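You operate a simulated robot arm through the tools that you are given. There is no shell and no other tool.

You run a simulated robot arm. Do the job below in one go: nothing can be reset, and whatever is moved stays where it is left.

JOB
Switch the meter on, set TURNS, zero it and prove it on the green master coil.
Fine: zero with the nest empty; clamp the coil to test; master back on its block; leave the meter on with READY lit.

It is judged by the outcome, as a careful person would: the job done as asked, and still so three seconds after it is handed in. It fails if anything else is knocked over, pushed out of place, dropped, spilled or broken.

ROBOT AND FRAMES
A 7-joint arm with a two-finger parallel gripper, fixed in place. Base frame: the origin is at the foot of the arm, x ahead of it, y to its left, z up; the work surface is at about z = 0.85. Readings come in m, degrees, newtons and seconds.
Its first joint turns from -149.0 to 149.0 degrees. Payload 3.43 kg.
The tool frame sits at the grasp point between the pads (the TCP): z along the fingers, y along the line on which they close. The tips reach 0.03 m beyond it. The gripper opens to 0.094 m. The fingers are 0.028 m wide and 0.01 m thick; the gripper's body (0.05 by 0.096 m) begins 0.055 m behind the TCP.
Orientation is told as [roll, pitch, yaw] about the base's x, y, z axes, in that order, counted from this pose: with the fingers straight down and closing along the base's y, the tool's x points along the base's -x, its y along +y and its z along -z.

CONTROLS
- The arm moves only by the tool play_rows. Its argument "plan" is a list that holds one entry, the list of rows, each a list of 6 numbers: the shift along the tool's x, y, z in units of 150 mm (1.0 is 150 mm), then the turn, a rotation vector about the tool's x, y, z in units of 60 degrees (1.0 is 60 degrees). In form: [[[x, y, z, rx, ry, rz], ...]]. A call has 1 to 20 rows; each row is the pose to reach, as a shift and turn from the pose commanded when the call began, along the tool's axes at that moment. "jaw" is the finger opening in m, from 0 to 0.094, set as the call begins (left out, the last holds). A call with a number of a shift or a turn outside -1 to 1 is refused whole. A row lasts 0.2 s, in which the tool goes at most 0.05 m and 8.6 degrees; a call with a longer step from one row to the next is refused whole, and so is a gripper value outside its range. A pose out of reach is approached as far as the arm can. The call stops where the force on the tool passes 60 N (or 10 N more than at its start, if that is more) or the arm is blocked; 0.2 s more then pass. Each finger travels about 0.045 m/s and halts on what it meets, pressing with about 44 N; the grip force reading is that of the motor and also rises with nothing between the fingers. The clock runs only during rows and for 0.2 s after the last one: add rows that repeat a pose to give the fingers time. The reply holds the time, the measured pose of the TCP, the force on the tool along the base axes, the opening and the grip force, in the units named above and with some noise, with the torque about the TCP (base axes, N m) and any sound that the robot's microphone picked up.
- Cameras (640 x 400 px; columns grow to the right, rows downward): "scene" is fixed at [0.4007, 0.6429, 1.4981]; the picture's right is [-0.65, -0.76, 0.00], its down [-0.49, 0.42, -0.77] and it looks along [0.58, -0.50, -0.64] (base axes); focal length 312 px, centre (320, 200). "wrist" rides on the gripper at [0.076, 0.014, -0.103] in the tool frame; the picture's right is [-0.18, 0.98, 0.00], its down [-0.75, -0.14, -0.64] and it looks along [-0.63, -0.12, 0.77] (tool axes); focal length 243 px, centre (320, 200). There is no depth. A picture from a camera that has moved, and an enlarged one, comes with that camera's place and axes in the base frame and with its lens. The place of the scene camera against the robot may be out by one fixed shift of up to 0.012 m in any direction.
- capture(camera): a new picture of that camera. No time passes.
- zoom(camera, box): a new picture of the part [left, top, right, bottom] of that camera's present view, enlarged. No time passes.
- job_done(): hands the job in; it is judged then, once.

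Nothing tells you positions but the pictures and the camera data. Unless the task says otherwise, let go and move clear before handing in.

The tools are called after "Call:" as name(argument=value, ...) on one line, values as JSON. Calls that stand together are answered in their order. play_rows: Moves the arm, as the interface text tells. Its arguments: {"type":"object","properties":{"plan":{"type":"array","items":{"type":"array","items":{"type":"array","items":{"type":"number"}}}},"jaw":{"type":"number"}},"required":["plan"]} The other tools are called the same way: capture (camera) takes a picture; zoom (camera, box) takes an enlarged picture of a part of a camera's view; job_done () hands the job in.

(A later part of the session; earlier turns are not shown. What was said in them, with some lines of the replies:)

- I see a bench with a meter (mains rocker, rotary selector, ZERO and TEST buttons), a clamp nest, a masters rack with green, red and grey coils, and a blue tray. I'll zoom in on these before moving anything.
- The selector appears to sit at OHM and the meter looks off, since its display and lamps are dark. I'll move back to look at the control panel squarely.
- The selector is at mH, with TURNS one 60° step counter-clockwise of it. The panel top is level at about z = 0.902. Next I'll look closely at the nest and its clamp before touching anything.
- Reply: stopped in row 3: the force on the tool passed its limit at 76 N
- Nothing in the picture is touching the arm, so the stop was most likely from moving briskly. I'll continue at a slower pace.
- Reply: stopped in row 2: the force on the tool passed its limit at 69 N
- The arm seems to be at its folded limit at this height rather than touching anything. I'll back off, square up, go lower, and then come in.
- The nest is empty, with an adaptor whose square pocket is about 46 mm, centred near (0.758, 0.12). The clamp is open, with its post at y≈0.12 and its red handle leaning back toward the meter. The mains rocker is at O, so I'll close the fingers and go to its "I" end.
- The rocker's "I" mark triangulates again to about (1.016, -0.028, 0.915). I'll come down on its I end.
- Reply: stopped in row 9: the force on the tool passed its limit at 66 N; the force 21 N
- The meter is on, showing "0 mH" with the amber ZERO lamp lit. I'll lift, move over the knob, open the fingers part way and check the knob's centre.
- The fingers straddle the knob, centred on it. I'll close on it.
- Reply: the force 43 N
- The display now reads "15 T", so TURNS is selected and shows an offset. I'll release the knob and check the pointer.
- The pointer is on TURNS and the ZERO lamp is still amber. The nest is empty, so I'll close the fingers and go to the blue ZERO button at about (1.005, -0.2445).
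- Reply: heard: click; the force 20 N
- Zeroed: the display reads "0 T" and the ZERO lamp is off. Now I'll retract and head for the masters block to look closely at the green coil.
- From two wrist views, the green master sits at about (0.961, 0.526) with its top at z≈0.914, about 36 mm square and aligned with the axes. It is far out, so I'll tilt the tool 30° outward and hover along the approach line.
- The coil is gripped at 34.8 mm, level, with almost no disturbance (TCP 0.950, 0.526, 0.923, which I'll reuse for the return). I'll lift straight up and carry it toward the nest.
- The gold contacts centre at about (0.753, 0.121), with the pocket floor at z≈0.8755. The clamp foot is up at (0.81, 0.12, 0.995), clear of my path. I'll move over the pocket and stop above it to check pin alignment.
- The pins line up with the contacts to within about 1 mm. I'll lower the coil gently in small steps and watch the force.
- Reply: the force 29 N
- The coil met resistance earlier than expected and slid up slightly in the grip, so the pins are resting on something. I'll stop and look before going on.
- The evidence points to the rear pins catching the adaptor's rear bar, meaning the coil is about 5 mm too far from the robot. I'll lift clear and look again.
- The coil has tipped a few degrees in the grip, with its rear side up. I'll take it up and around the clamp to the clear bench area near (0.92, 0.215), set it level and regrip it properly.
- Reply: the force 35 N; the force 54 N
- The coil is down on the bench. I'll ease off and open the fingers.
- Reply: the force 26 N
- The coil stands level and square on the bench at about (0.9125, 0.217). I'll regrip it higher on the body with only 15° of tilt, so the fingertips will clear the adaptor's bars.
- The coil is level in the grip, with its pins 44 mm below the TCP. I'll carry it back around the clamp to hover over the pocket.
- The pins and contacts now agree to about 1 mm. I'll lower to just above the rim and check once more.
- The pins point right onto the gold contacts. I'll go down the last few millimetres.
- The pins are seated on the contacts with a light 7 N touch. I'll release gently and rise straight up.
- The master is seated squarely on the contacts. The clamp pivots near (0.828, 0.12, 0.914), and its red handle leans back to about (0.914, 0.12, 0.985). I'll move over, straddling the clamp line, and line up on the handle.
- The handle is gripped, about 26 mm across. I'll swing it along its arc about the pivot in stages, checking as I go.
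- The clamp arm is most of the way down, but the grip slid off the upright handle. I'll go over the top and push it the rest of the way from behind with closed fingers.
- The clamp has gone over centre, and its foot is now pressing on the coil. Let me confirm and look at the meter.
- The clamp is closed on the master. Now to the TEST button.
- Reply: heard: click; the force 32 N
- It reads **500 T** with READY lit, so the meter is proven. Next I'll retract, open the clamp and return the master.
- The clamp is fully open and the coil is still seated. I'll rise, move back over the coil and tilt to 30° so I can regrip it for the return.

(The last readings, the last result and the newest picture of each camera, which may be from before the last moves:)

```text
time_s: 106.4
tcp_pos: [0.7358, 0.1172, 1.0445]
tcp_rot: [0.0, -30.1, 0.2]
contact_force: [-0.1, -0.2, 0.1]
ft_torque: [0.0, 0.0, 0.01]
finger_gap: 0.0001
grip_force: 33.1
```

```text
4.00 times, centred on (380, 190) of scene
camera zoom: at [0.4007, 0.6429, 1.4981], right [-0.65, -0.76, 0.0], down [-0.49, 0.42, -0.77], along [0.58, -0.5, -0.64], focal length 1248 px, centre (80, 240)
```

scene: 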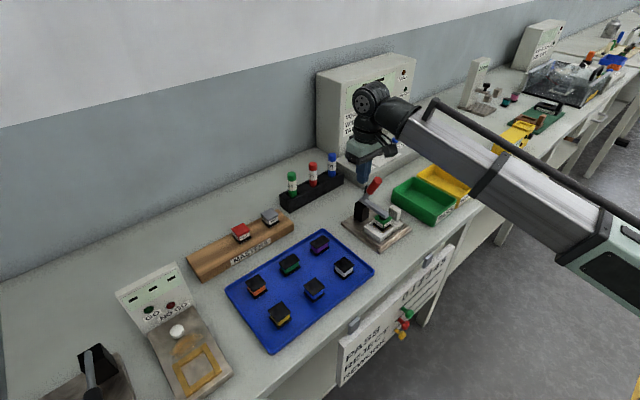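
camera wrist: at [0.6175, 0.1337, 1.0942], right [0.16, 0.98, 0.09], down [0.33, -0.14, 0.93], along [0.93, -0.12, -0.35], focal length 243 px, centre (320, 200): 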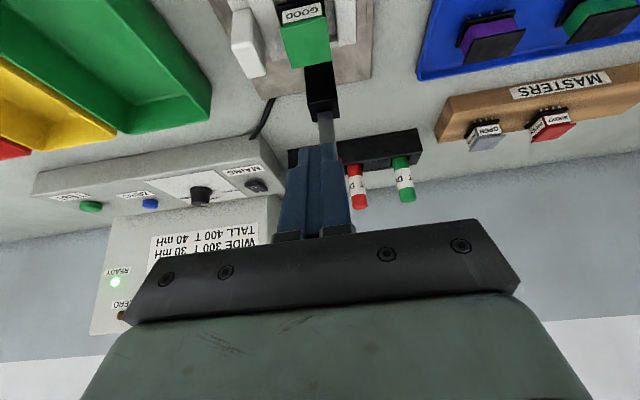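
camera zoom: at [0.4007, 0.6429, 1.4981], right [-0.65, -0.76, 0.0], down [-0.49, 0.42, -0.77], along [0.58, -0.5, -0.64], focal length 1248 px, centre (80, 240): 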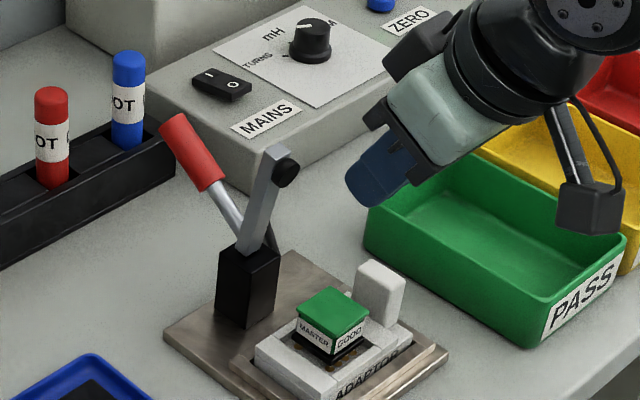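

Call:
play_rows(plan=[[[-0.03, 0.012, 0.07, 0, 0, 0], [0.02, 0.012, 0.16, 0, 0, 0], [0.07, 0.012, 0.25, 0, 0, 0], [0.12, 0.012, 0.34, 0, 0, 0], [0.175, 0.012, 0.43, 0, 0, 0], [0.229, 0.012, 0.519, 0, 0, 0], [0.229, 0.012, 0.519, 0, 0, 0]]], jaw=0.047)

Call:
capture(camera="wrist")

Call:
zoom(camera="wrist", box=[240, 60, 400, 200])

```text
time_s: 108.0
tcp_pos: [0.745, 0.1207, 0.9602]
tcp_rot: [0.1, -29.9, 0.0]
contact_force: [0.7, 0.4, 0.0]
ft_torque: [-0.04, 0.02, 0.03]
finger_gap: 0.0468
grip_force: 0.0
```

```text
taken
camera wrist: at [0.6267, 0.135, 1.0106], right [0.16, 0.98, 0.09], down [0.33, -0.14, 0.93], along [0.93, -0.12, -0.35], focal length 243 px, centre (320, 200)
```

wrist: 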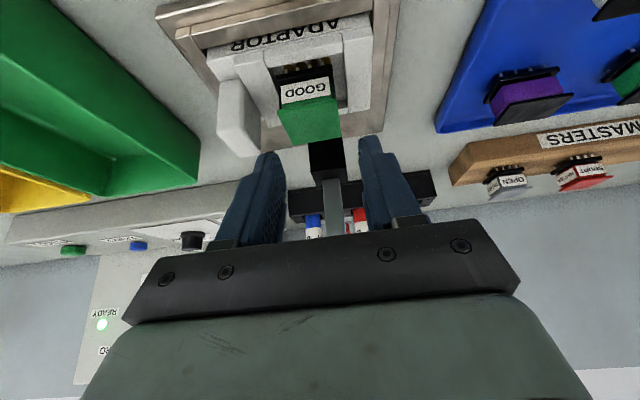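

```text
2.86 times, centred on (320, 130) of wrist
camera zoom: at [0.6267, 0.135, 1.0106], right [0.16, 0.98, 0.09], down [0.33, -0.14, 0.93], along [0.93, -0.12, -0.35], focal length 693 px, centre (320, 400)
```

zoom: 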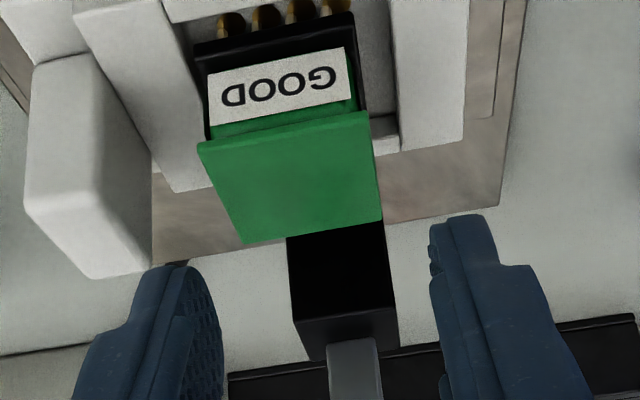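

Call:
play_rows(plan=[[[-0.008, -0.01, 0.005, 0, 0, 0], [0.025, -0.01, 0.063, 0, 0, 0], [0.06, -0.01, 0.123, 0, 0, 0], [0.09, -0.01, 0.175, 0, 0, 0], [0.122, -0.01, 0.231, 0, 0, 0], [0.122, -0.01, 0.231, 0, 0, 0]]])

Call:
zoom(camera="wrist", box=[240, 80, 400, 220])

Call:
zoom(camera="scene", box=[350, 190, 410, 240])

```text
time_s: 109.4
tcp_pos: [0.7459, 0.1183, 0.9213]
tcp_rot: [0.1, -29.9, 0.1]
contact_force: [-0.1, 0.5, 0.4]
ft_torque: [-0.03, 0.03, 0.0]
finger_gap: 0.0471
grip_force: 0.1
```

```text
2.86 times, centred on (320, 150) of wrist
camera zoom: at [0.6278, 0.1341, 0.9716], right [0.16, 0.98, 0.09], down [0.33, -0.14, 0.93], along [0.93, -0.12, -0.35], focal length 693 px, centre (320, 343)
```

zoom: 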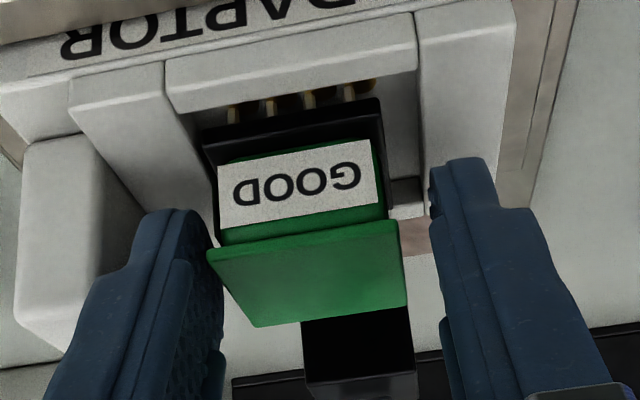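

```text
8.00 times, centred on (380, 215) of scene
camera zoom: at [0.4007, 0.6429, 1.4981], right [-0.65, -0.76, 0.0], down [-0.49, 0.42, -0.77], along [0.58, -0.5, -0.64], focal length 2496 px, centre (-160, 80)
```

zoom: 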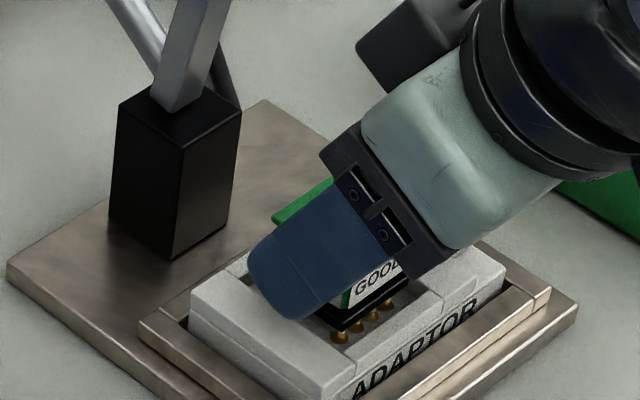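

Call:
play_rows(plan=[[[0, 0.006, 0, 0, 0, 0], [0, 0.006, 0, 0, 0, 0], [0, 0.006, 0, 0, 0, 0], [0, 0.006, 0, 0, 0, 0]]], jaw=0.025)

Call:
play_rows(plan=[[[-0.02, 0, -0.035, 0, 0, 0], [-0.06, 0, -0.104, 0, 0, 0], [-0.12, 0, -0.208, 0, 0, 0], [-0.2, 0, -0.346, 0, 0, 0], [-0.28, 0, -0.485, 0, 0, 0], [-0.36, 0, -0.624, 0, 0, 0], [-0.36, 0, -0.624, 0, 0, 0]]])

Call:
capture(camera="wrist")

Call:
capture(camera="scene")

Call:
zoom(camera="wrist", box=[200, 80, 440, 230])

```text
time_s: 110.4
tcp_pos: [0.745, 0.1196, 0.9213]
tcp_rot: [0.0, -30.0, 0.1]
contact_force: [0.1, 0.1, 1.8]
ft_torque: [-0.02, 0.0, -0.05]
finger_gap: 0.035
grip_force: 44.0
```

```text
time_s: 112.0
tcp_pos: [0.7431, 0.1203, 1.0304]
tcp_rot: [0.0, -29.9, 0.1]
contact_force: [-0.7, -0.2, -1.2]
ft_torque: [0.02, 0.0, -0.03]
finger_gap: 0.0349
grip_force: 43.9
```

```text
taken
camera wrist: at [0.6254, 0.1357, 1.0801], right [0.16, 0.98, 0.09], down [0.33, -0.14, 0.93], along [0.93, -0.12, -0.35], focal length 243 px, centre (320, 200)
```

wrist: 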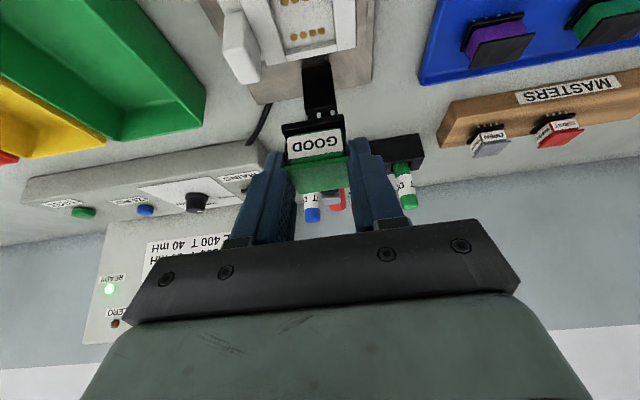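

```text
taken
```

scene: 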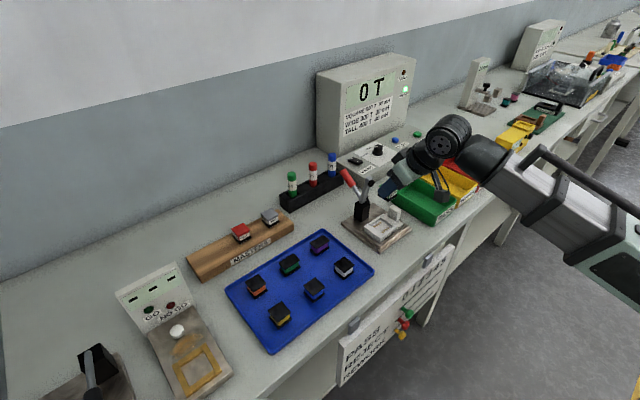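

```text
2.67 times, centred on (320, 155) of wrist
camera zoom: at [0.6254, 0.1357, 1.0801], right [0.16, 0.98, 0.09], down [0.33, -0.14, 0.93], along [0.93, -0.12, -0.35], focal length 647 px, centre (320, 320)
```

zoom: 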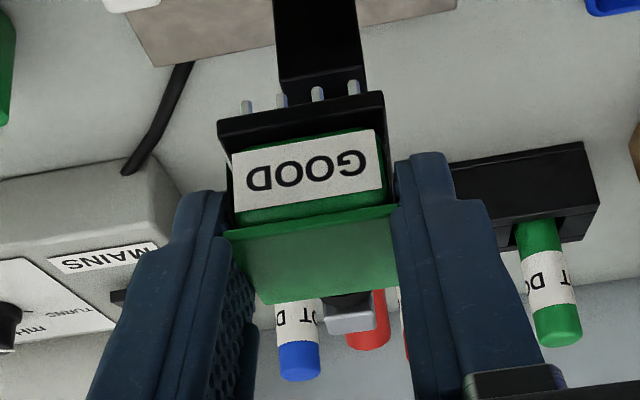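

The coil is lifted, READY stays lit and the nest is empty again. I'll carry the master back along the same path to its block.

Call:
play_rows(plan=[[[0, 0.18, 0, 0, 0, 0], [0, 0.36, 0, 0, 0, 0], [0, 0.54, 0, 0, 0, 0], [0, 0.733, 0, 0, 0, 0], [0, 0.733, 0, 0, 0, 0]]])

Call:
play_rows(plan=[[[-0.07, 0.2, 0.04, 0, 0, 0], [-0.14, 0.4, 0.08, 0, 0, 0], [-0.21, 0.6, 0.12, 0, 0, 0], [-0.28, 0.8, 0.16, 0, 0, 0], [-0.346, 1.0, 0.2, 0, 0, 0], [-0.346, 1.0, 0.2, 0, 0, 0]]])

Call:
play_rows(plan=[[[-0.144, 0.16, 0.083, 0, 0, 0], [-0.289, 0.32, 0.167, 0, 0, 0], [-0.433, 0.49, 0.25, 0, 0, 0], [-0.577, 0.65, 0.333, 0, 0, 0], [-0.722, 0.81, 0.417, 0, 0, 0], [-0.866, 0.973, 0.5, 0, 0, 0], [-0.866, 0.973, 0.5, 0, 0, 0]]])

Call:
capture(camera="wrist")

Call:
zoom(camera="wrist", box=[180, 60, 420, 210])

```text
time_s: 113.2
tcp_pos: [0.7468, 0.2307, 1.0296]
tcp_rot: [0.0, -30.0, 0.2]
contact_force: [0.2, -0.3, -0.2]
ft_torque: [0.02, 0.02, -0.02]
finger_gap: 0.0348
grip_force: 43.5
```

```text
time_s: 114.6
tcp_pos: [0.8048, 0.3795, 1.0306]
tcp_rot: [0.0, -30.0, 0.1]
contact_force: [0.6, -0.3, -1.1]
ft_torque: [-0.01, 0.02, 0.02]
finger_gap: 0.0349
grip_force: 43.8
```

```text
time_s: 116.2
tcp_pos: [0.954, 0.5283, 1.0292]
tcp_rot: [0.0, -29.9, 0.0]
contact_force: [0.0, -0.1, -1.1]
ft_torque: [0.0, -0.01, -0.02]
finger_gap: 0.0348
grip_force: 43.8
```

```text
taken
camera wrist: at [0.8368, 0.5436, 1.0788], right [0.16, 0.98, 0.09], down [0.33, -0.14, 0.93], along [0.93, -0.12, -0.35], focal length 243 px, centre (320, 200)
```

wrist: 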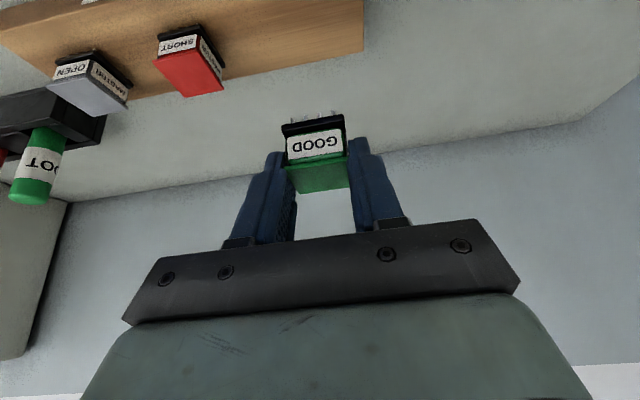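

```text
2.67 times, centred on (300, 135) of wrist
camera zoom: at [0.8368, 0.5436, 1.0788], right [0.16, 0.98, 0.09], down [0.33, -0.14, 0.93], along [0.93, -0.12, -0.35], focal length 647 px, centre (373, 373)
```

zoom: 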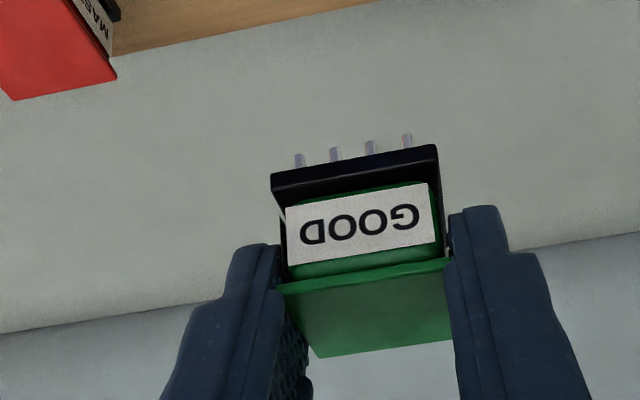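

Call:
play_rows(plan=[[[0.05, -0.013, 0.087, 0, 0, 0], [0.1, -0.013, 0.173, 0, 0, 0], [0.15, -0.013, 0.26, 0, 0, 0], [0.2, -0.013, 0.346, 0, 0, 0], [0.25, -0.013, 0.433, 0, 0, 0], [0.29, -0.013, 0.504, 0, 0, 0], [0.29, -0.013, 0.504, 0, 0, 0]]])

Call:
capture(camera="wrist")

Call:
zoom(camera="scene", box=[160, 190, 300, 290])

```text
time_s: 117.8
tcp_pos: [0.9561, 0.5253, 0.9428]
tcp_rot: [0.0, -30.0, 0.1]
contact_force: [-0.7, 1.0, -0.6]
ft_torque: [-0.03, -0.01, 0.01]
finger_gap: 0.0349
grip_force: 44.3
```

```text
taken
camera wrist: at [0.8372, 0.5405, 0.9923], right [0.16, 0.98, 0.09], down [0.33, -0.14, 0.93], along [0.93, -0.12, -0.35], focal length 243 px, centre (320, 200)
```

wrist: 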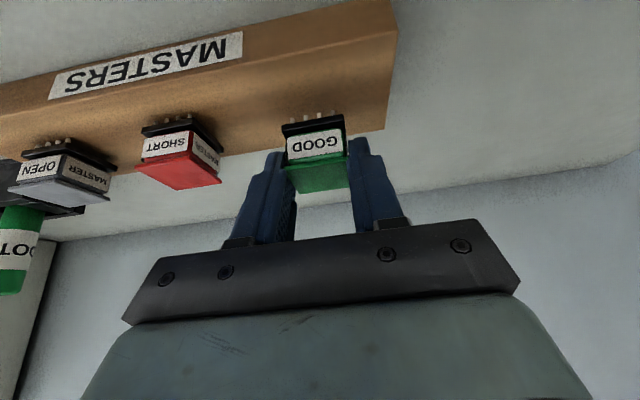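

```text
4.00 times, centred on (230, 240) of scene
camera zoom: at [0.4007, 0.6429, 1.4981], right [-0.65, -0.76, 0.0], down [-0.49, 0.42, -0.77], along [0.58, -0.5, -0.64], focal length 1248 px, centre (680, 40)
```

zoom: 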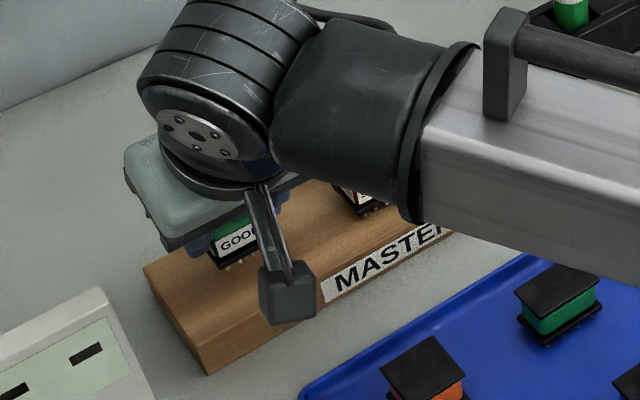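

Call:
play_rows(plan=[[[0.0134, 0, 0.0231, 0, 0, 0], [0.0267, 0, 0.0462, 0, 0, 0], [0.0367, 0, 0.0635, 0, 0, 0], [0.0417, 0, 0.0722, 0, 0, 0], [0.0417, 0, 0.0722, 0, 0, 0]]])

Call:
capture(camera="wrist")

```text
time_s: 119.0
tcp_pos: [0.9551, 0.525, 0.9285]
tcp_rot: [-0.1, -30.0, 0.1]
contact_force: [-0.6, 0.3, -0.5]
ft_torque: [0.0, 0.03, 0.02]
finger_gap: 0.0348
grip_force: 44.3
```

```text
taken
camera wrist: at [0.8363, 0.5403, 0.9795], right [0.16, 0.98, 0.09], down [0.33, -0.14, 0.93], along [0.93, -0.12, -0.35], focal length 243 px, centre (320, 200)
```

wrist: 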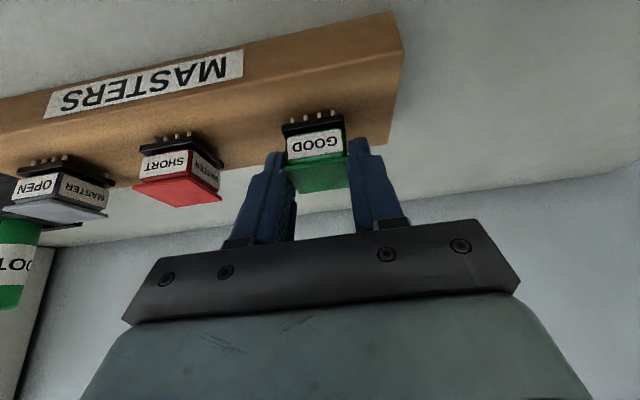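

Call:
play_rows(plan=[[[0.0033, 0, 0.0058, 0, 0, 0], [0.005, 0, 0.0087, 0, 0, 0], [0.005, 0, 0.0087, 0, 0, 0]]])

Call:
play_rows(plan=[[[0.0033, 0, 0.0058, 0, 0, 0], [0.0033, 0, 0.0058, 0, 0, 0]]])

```text
time_s: 119.8
tcp_pos: [0.9544, 0.5247, 0.9269]
tcp_rot: [-0.1, -30.0, 0.0]
contact_force: [-0.6, 0.5, -0.3]
ft_torque: [0.0, 0.0, -0.01]
finger_gap: 0.0347
grip_force: 44.1
```

```text
time_s: 120.4
tcp_pos: [0.9551, 0.5238, 0.926]
tcp_rot: [0.0, -30.1, 0.1]
contact_force: [-0.5, 0.5, -0.9]
ft_torque: [-0.02, 0.03, -0.01]
finger_gap: 0.035
grip_force: 44.1
```

Call:
play_rows(plan=[[[0.0033, 0, 0.0058, 0, 0, 0], [0.0033, 0, 0.0058, 0, 0, 0]]])

Call:
zoom(camera="wrist", box=[240, 80, 400, 220])

```text
time_s: 121.0
tcp_pos: [0.9525, 0.5249, 0.9258]
tcp_rot: [0.0, -30.1, 0.1]
contact_force: [-0.3, -0.1, -1.0]
ft_torque: [-0.02, 0.0, 0.03]
finger_gap: 0.0348
grip_force: 44.1
```

```text
2.86 times, centred on (320, 150) of wrist
camera zoom: at [0.8362, 0.5394, 0.9758], right [0.16, 0.98, 0.09], down [0.33, -0.14, 0.93], along [0.93, -0.12, -0.35], focal length 693 px, centre (320, 343)
```

zoom: 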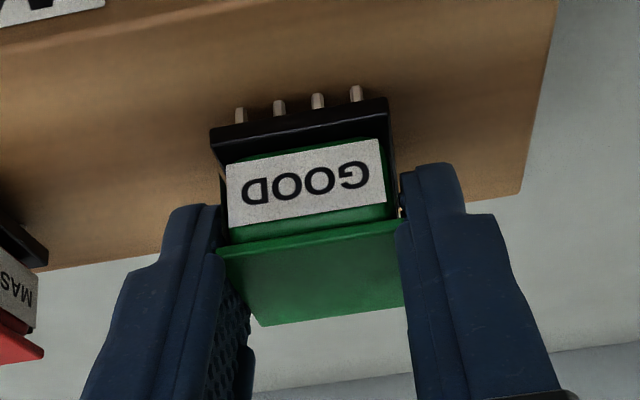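

Call:
play_rows(plan=[[[0.0033, 0.006, 0.0058, 0, 0, 0], [0.0033, 0.006, 0.0058, 0, 0, 0]]])

Call:
play_rows(plan=[[[0.0033, 0, 0.0058, 0, 0, 0], [0.0033, 0, 0.0058, 0, 0, 0]]])

Call:
play_rows(plan=[[[0.0025, 0, 0.0045, 0, 0, 0], [0.0025, 0, 0.0045, 0, 0, 0]]])

```text
time_s: 121.6
tcp_pos: [0.9534, 0.5234, 0.9257]
tcp_rot: [0.0, -30.0, 0.1]
contact_force: [0.1, -2.4, 5.8]
ft_torque: [-0.21, -0.03, 0.0]
finger_gap: 0.0348
grip_force: 43.8
```

```text
time_s: 122.2
tcp_pos: [0.9542, 0.5252, 0.9267]
tcp_rot: [0.1, -30.2, 0.1]
contact_force: [-0.6, -4.3, 14.2]
ft_torque: [-0.35, -0.02, -0.03]
finger_gap: 0.0347
grip_force: 44.4
```

```text
time_s: 122.8
tcp_pos: [0.9541, 0.5247, 0.9248]
tcp_rot: [0.2, -30.1, 0.2]
contact_force: [-0.2, -4.8, 21.6]
ft_torque: [-0.36, -0.11, -0.03]
finger_gap: 0.0348
grip_force: 43.8
```

The pins are resting on the block. I'll ease off slightly and release.

Call:
play_rows(plan=[[[-0.004, 0, -0.007, 0, 0, 0], [-0.004, 0, -0.007, 0, 0, 0], [-0.004, 0, -0.007, 0, 0, 0], [-0.004, 0, -0.007, 0, 0, 0]]], jaw=0.056)

Call:
zoom(camera="wrist", box=[240, 80, 400, 220])

```text
time_s: 123.8
tcp_pos: [0.9544, 0.5254, 0.9247]
tcp_rot: [0.0, -30.0, 0.0]
contact_force: [-0.5, 0.1, -0.3]
ft_torque: [0.01, 0.0, -0.03]
finger_gap: 0.0561
grip_force: 0.0
```

```text
2.86 times, centred on (320, 150) of wrist
camera zoom: at [0.8363, 0.541, 0.9749], right [0.16, 0.98, 0.09], down [0.33, -0.14, 0.93], along [0.93, -0.12, -0.35], focal length 693 px, centre (320, 343)
```

zoom: 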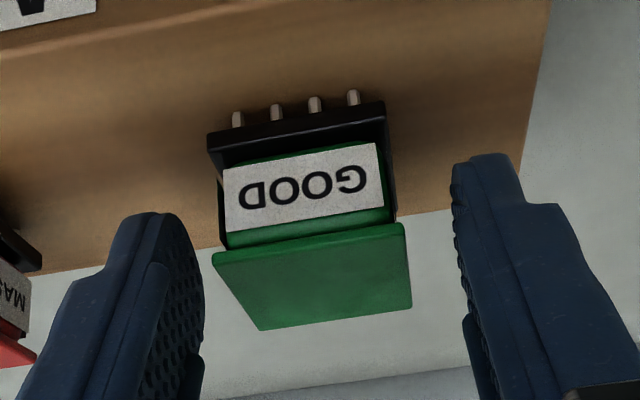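

Call:
play_rows(plan=[[[-0.033, 0, -0.058, 0, 0, 0], [-0.1, 0, -0.173, 0, 0, 0], [-0.18, 0, -0.312, 0, 0, 0], [-0.26, 0, -0.45, 0, 0, 0], [-0.333, 0, -0.577, 0, 0, 0], [-0.2, 0, -0.65, 0, 0, 0], [-0.05, 0, -0.74, 0, 0, 0], [0.1, 0, -0.83, 0, 0, 0], [0.1, 0, -0.83, 0, 0, 0]]])

Call:
capture(camera="wrist")

Call:
capture(camera="scene")

```text
time_s: 125.8
tcp_pos: [0.8786, 0.5268, 1.0251]
tcp_rot: [-0.1, -29.9, 0.0]
contact_force: [-0.3, -0.2, -0.5]
ft_torque: [-0.01, 0.02, -0.02]
finger_gap: 0.0561
grip_force: 0.1
```

```text
taken
camera wrist: at [0.7612, 0.5407, 1.0749], right [0.16, 0.98, 0.09], down [0.33, -0.14, 0.93], along [0.93, -0.12, -0.35], focal length 243 px, centre (320, 200)
```

wrist: 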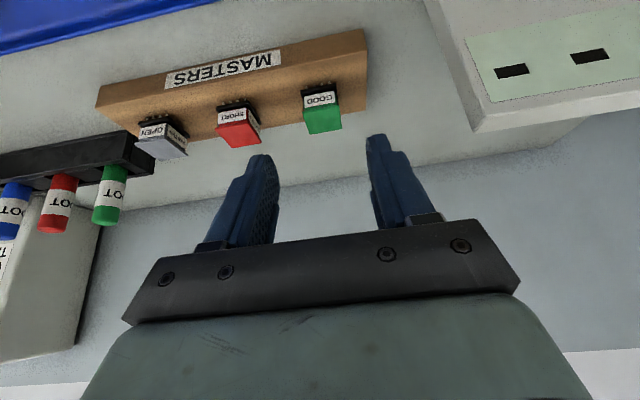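

```text
taken
```

scene: 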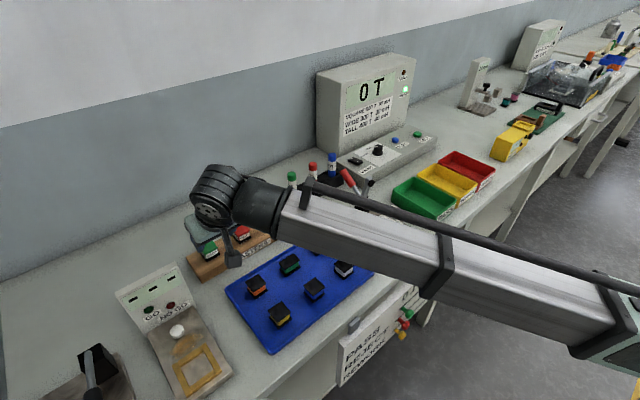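

Call:
play_rows(plan=[[[0, -0.1, -0.15, 0, 0, 0], [0, -0.28, -0.3, 0, 0.05, 0], [0, -0.46, -0.447, 0, 0.1, 0], [0, -0.64, -0.447, 0, 0.15, 0], [0, -0.82, -0.447, 0, 0.2, 0], [0, -1.0, -0.447, 0, 0.25, 0], [0, -1.0, -0.447, 0, 0.25, 0]]])

Call:
play_rows(plan=[[[0, -0.2, 0, 0, 0, 0], [0, -0.4, 0, 0, 0, 0], [0, -0.6, 0, 0, 0, 0], [0, -0.8, 0, 0, 0, 0], [0, -1.0, 0, 0, 0, 0], [0, -1.0, 0, 0, 0, 0]]])

Call:
capture(camera="scene")

Call:
zoom(camera="scene", box=[170, 190, 310, 290])

Call:
zoom(camera="scene", box=[300, 50, 460, 190])

Call:
zoom(camera="scene", box=[320, 150, 440, 260])

```text
time_s: 127.4
tcp_pos: [0.8456, 0.3744, 1.0819]
tcp_rot: [0.0, -14.8, 0.1]
contact_force: [0.4, -0.3, -0.2]
ft_torque: [-0.04, -0.01, -0.03]
finger_gap: 0.056
grip_force: 0.2
```

```text
time_s: 128.8
tcp_pos: [0.8455, 0.2254, 1.0824]
tcp_rot: [0.0, -15.0, 0.1]
contact_force: [-0.5, 0.0, 0.1]
ft_torque: [-0.01, -0.01, -0.03]
finger_gap: 0.056
grip_force: 0.0
```

```text
taken
```

scene: 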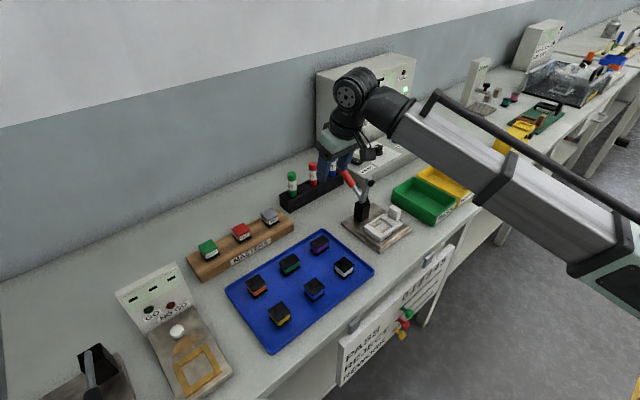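

```text
4.00 times, centred on (240, 240) of scene
camera zoom: at [0.4007, 0.6429, 1.4981], right [-0.65, -0.76, 0.0], down [-0.49, 0.42, -0.77], along [0.58, -0.5, -0.64], focal length 1248 px, centre (640, 40)
```

zoom: 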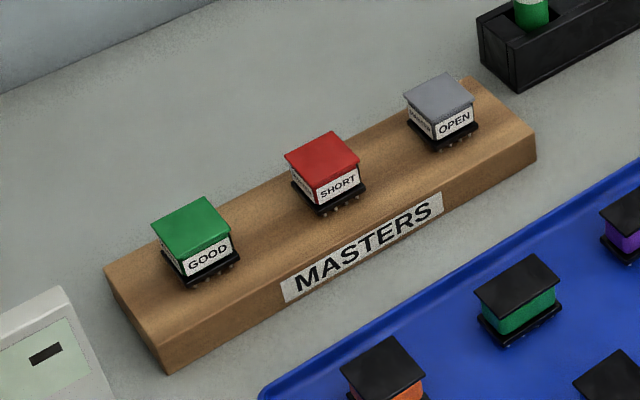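

```text
2.86 times, centred on (380, 120) of scene
camera zoom: at [0.4007, 0.6429, 1.4981], right [-0.65, -0.76, 0.0], down [-0.49, 0.42, -0.77], along [0.58, -0.5, -0.64], focal length 892 px, centre (149, 429)
```

zoom: 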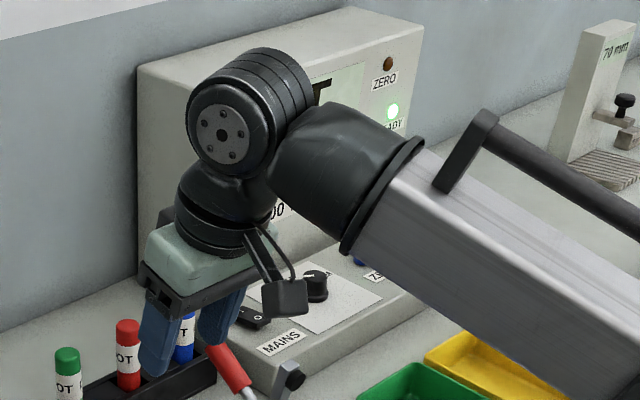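

```text
3.64 times, centred on (380, 205) of scene
camera zoom: at [0.4007, 0.6429, 1.4981], right [-0.65, -0.76, 0.0], down [-0.49, 0.42, -0.77], along [0.58, -0.5, -0.64], focal length 1135 px, centre (102, 182)
```

zoom: 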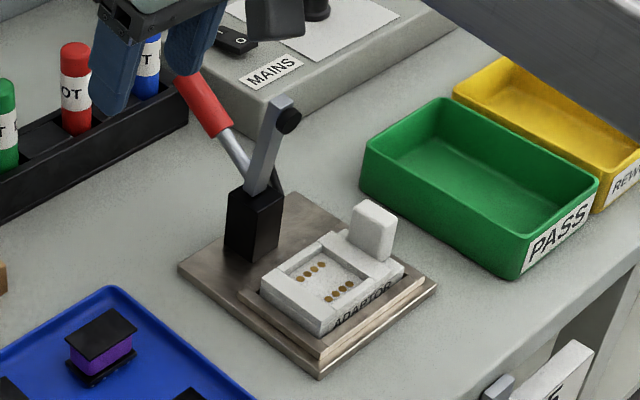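

The green master is back in its original spot on the block, and the nest is empty with the clamp open. The meter is on at TURNS with READY lit, everything else is in place and the arm is clear. I'll hand the job in now.

Call:
job_done()

```text
The job is handed in.
```

The meter is proven: in TURNS, the clamped green master coil read 500 T and the READY lamp lit. I've handed the job in.

- **Zeroing:** I zeroed it with the nest empty. The display went from 15 T to 0 T and the amber ZERO lamp went out.
- **How it was left:** The meter is on at TURNS with READY still lit. The clamp is open, the nest is empty, and the green master is back where it started on its block.
- **One hitch:** On the first try the coil caught the adaptor's rear bar and tipped slightly in the grip. I set it down on clear bench, regripped it, and seated it cleanly before clamping. I saw no damage, and the 500 T reading came after this.

The final pictures show nothing else moved or knocked over, and the arm is clear of the work.
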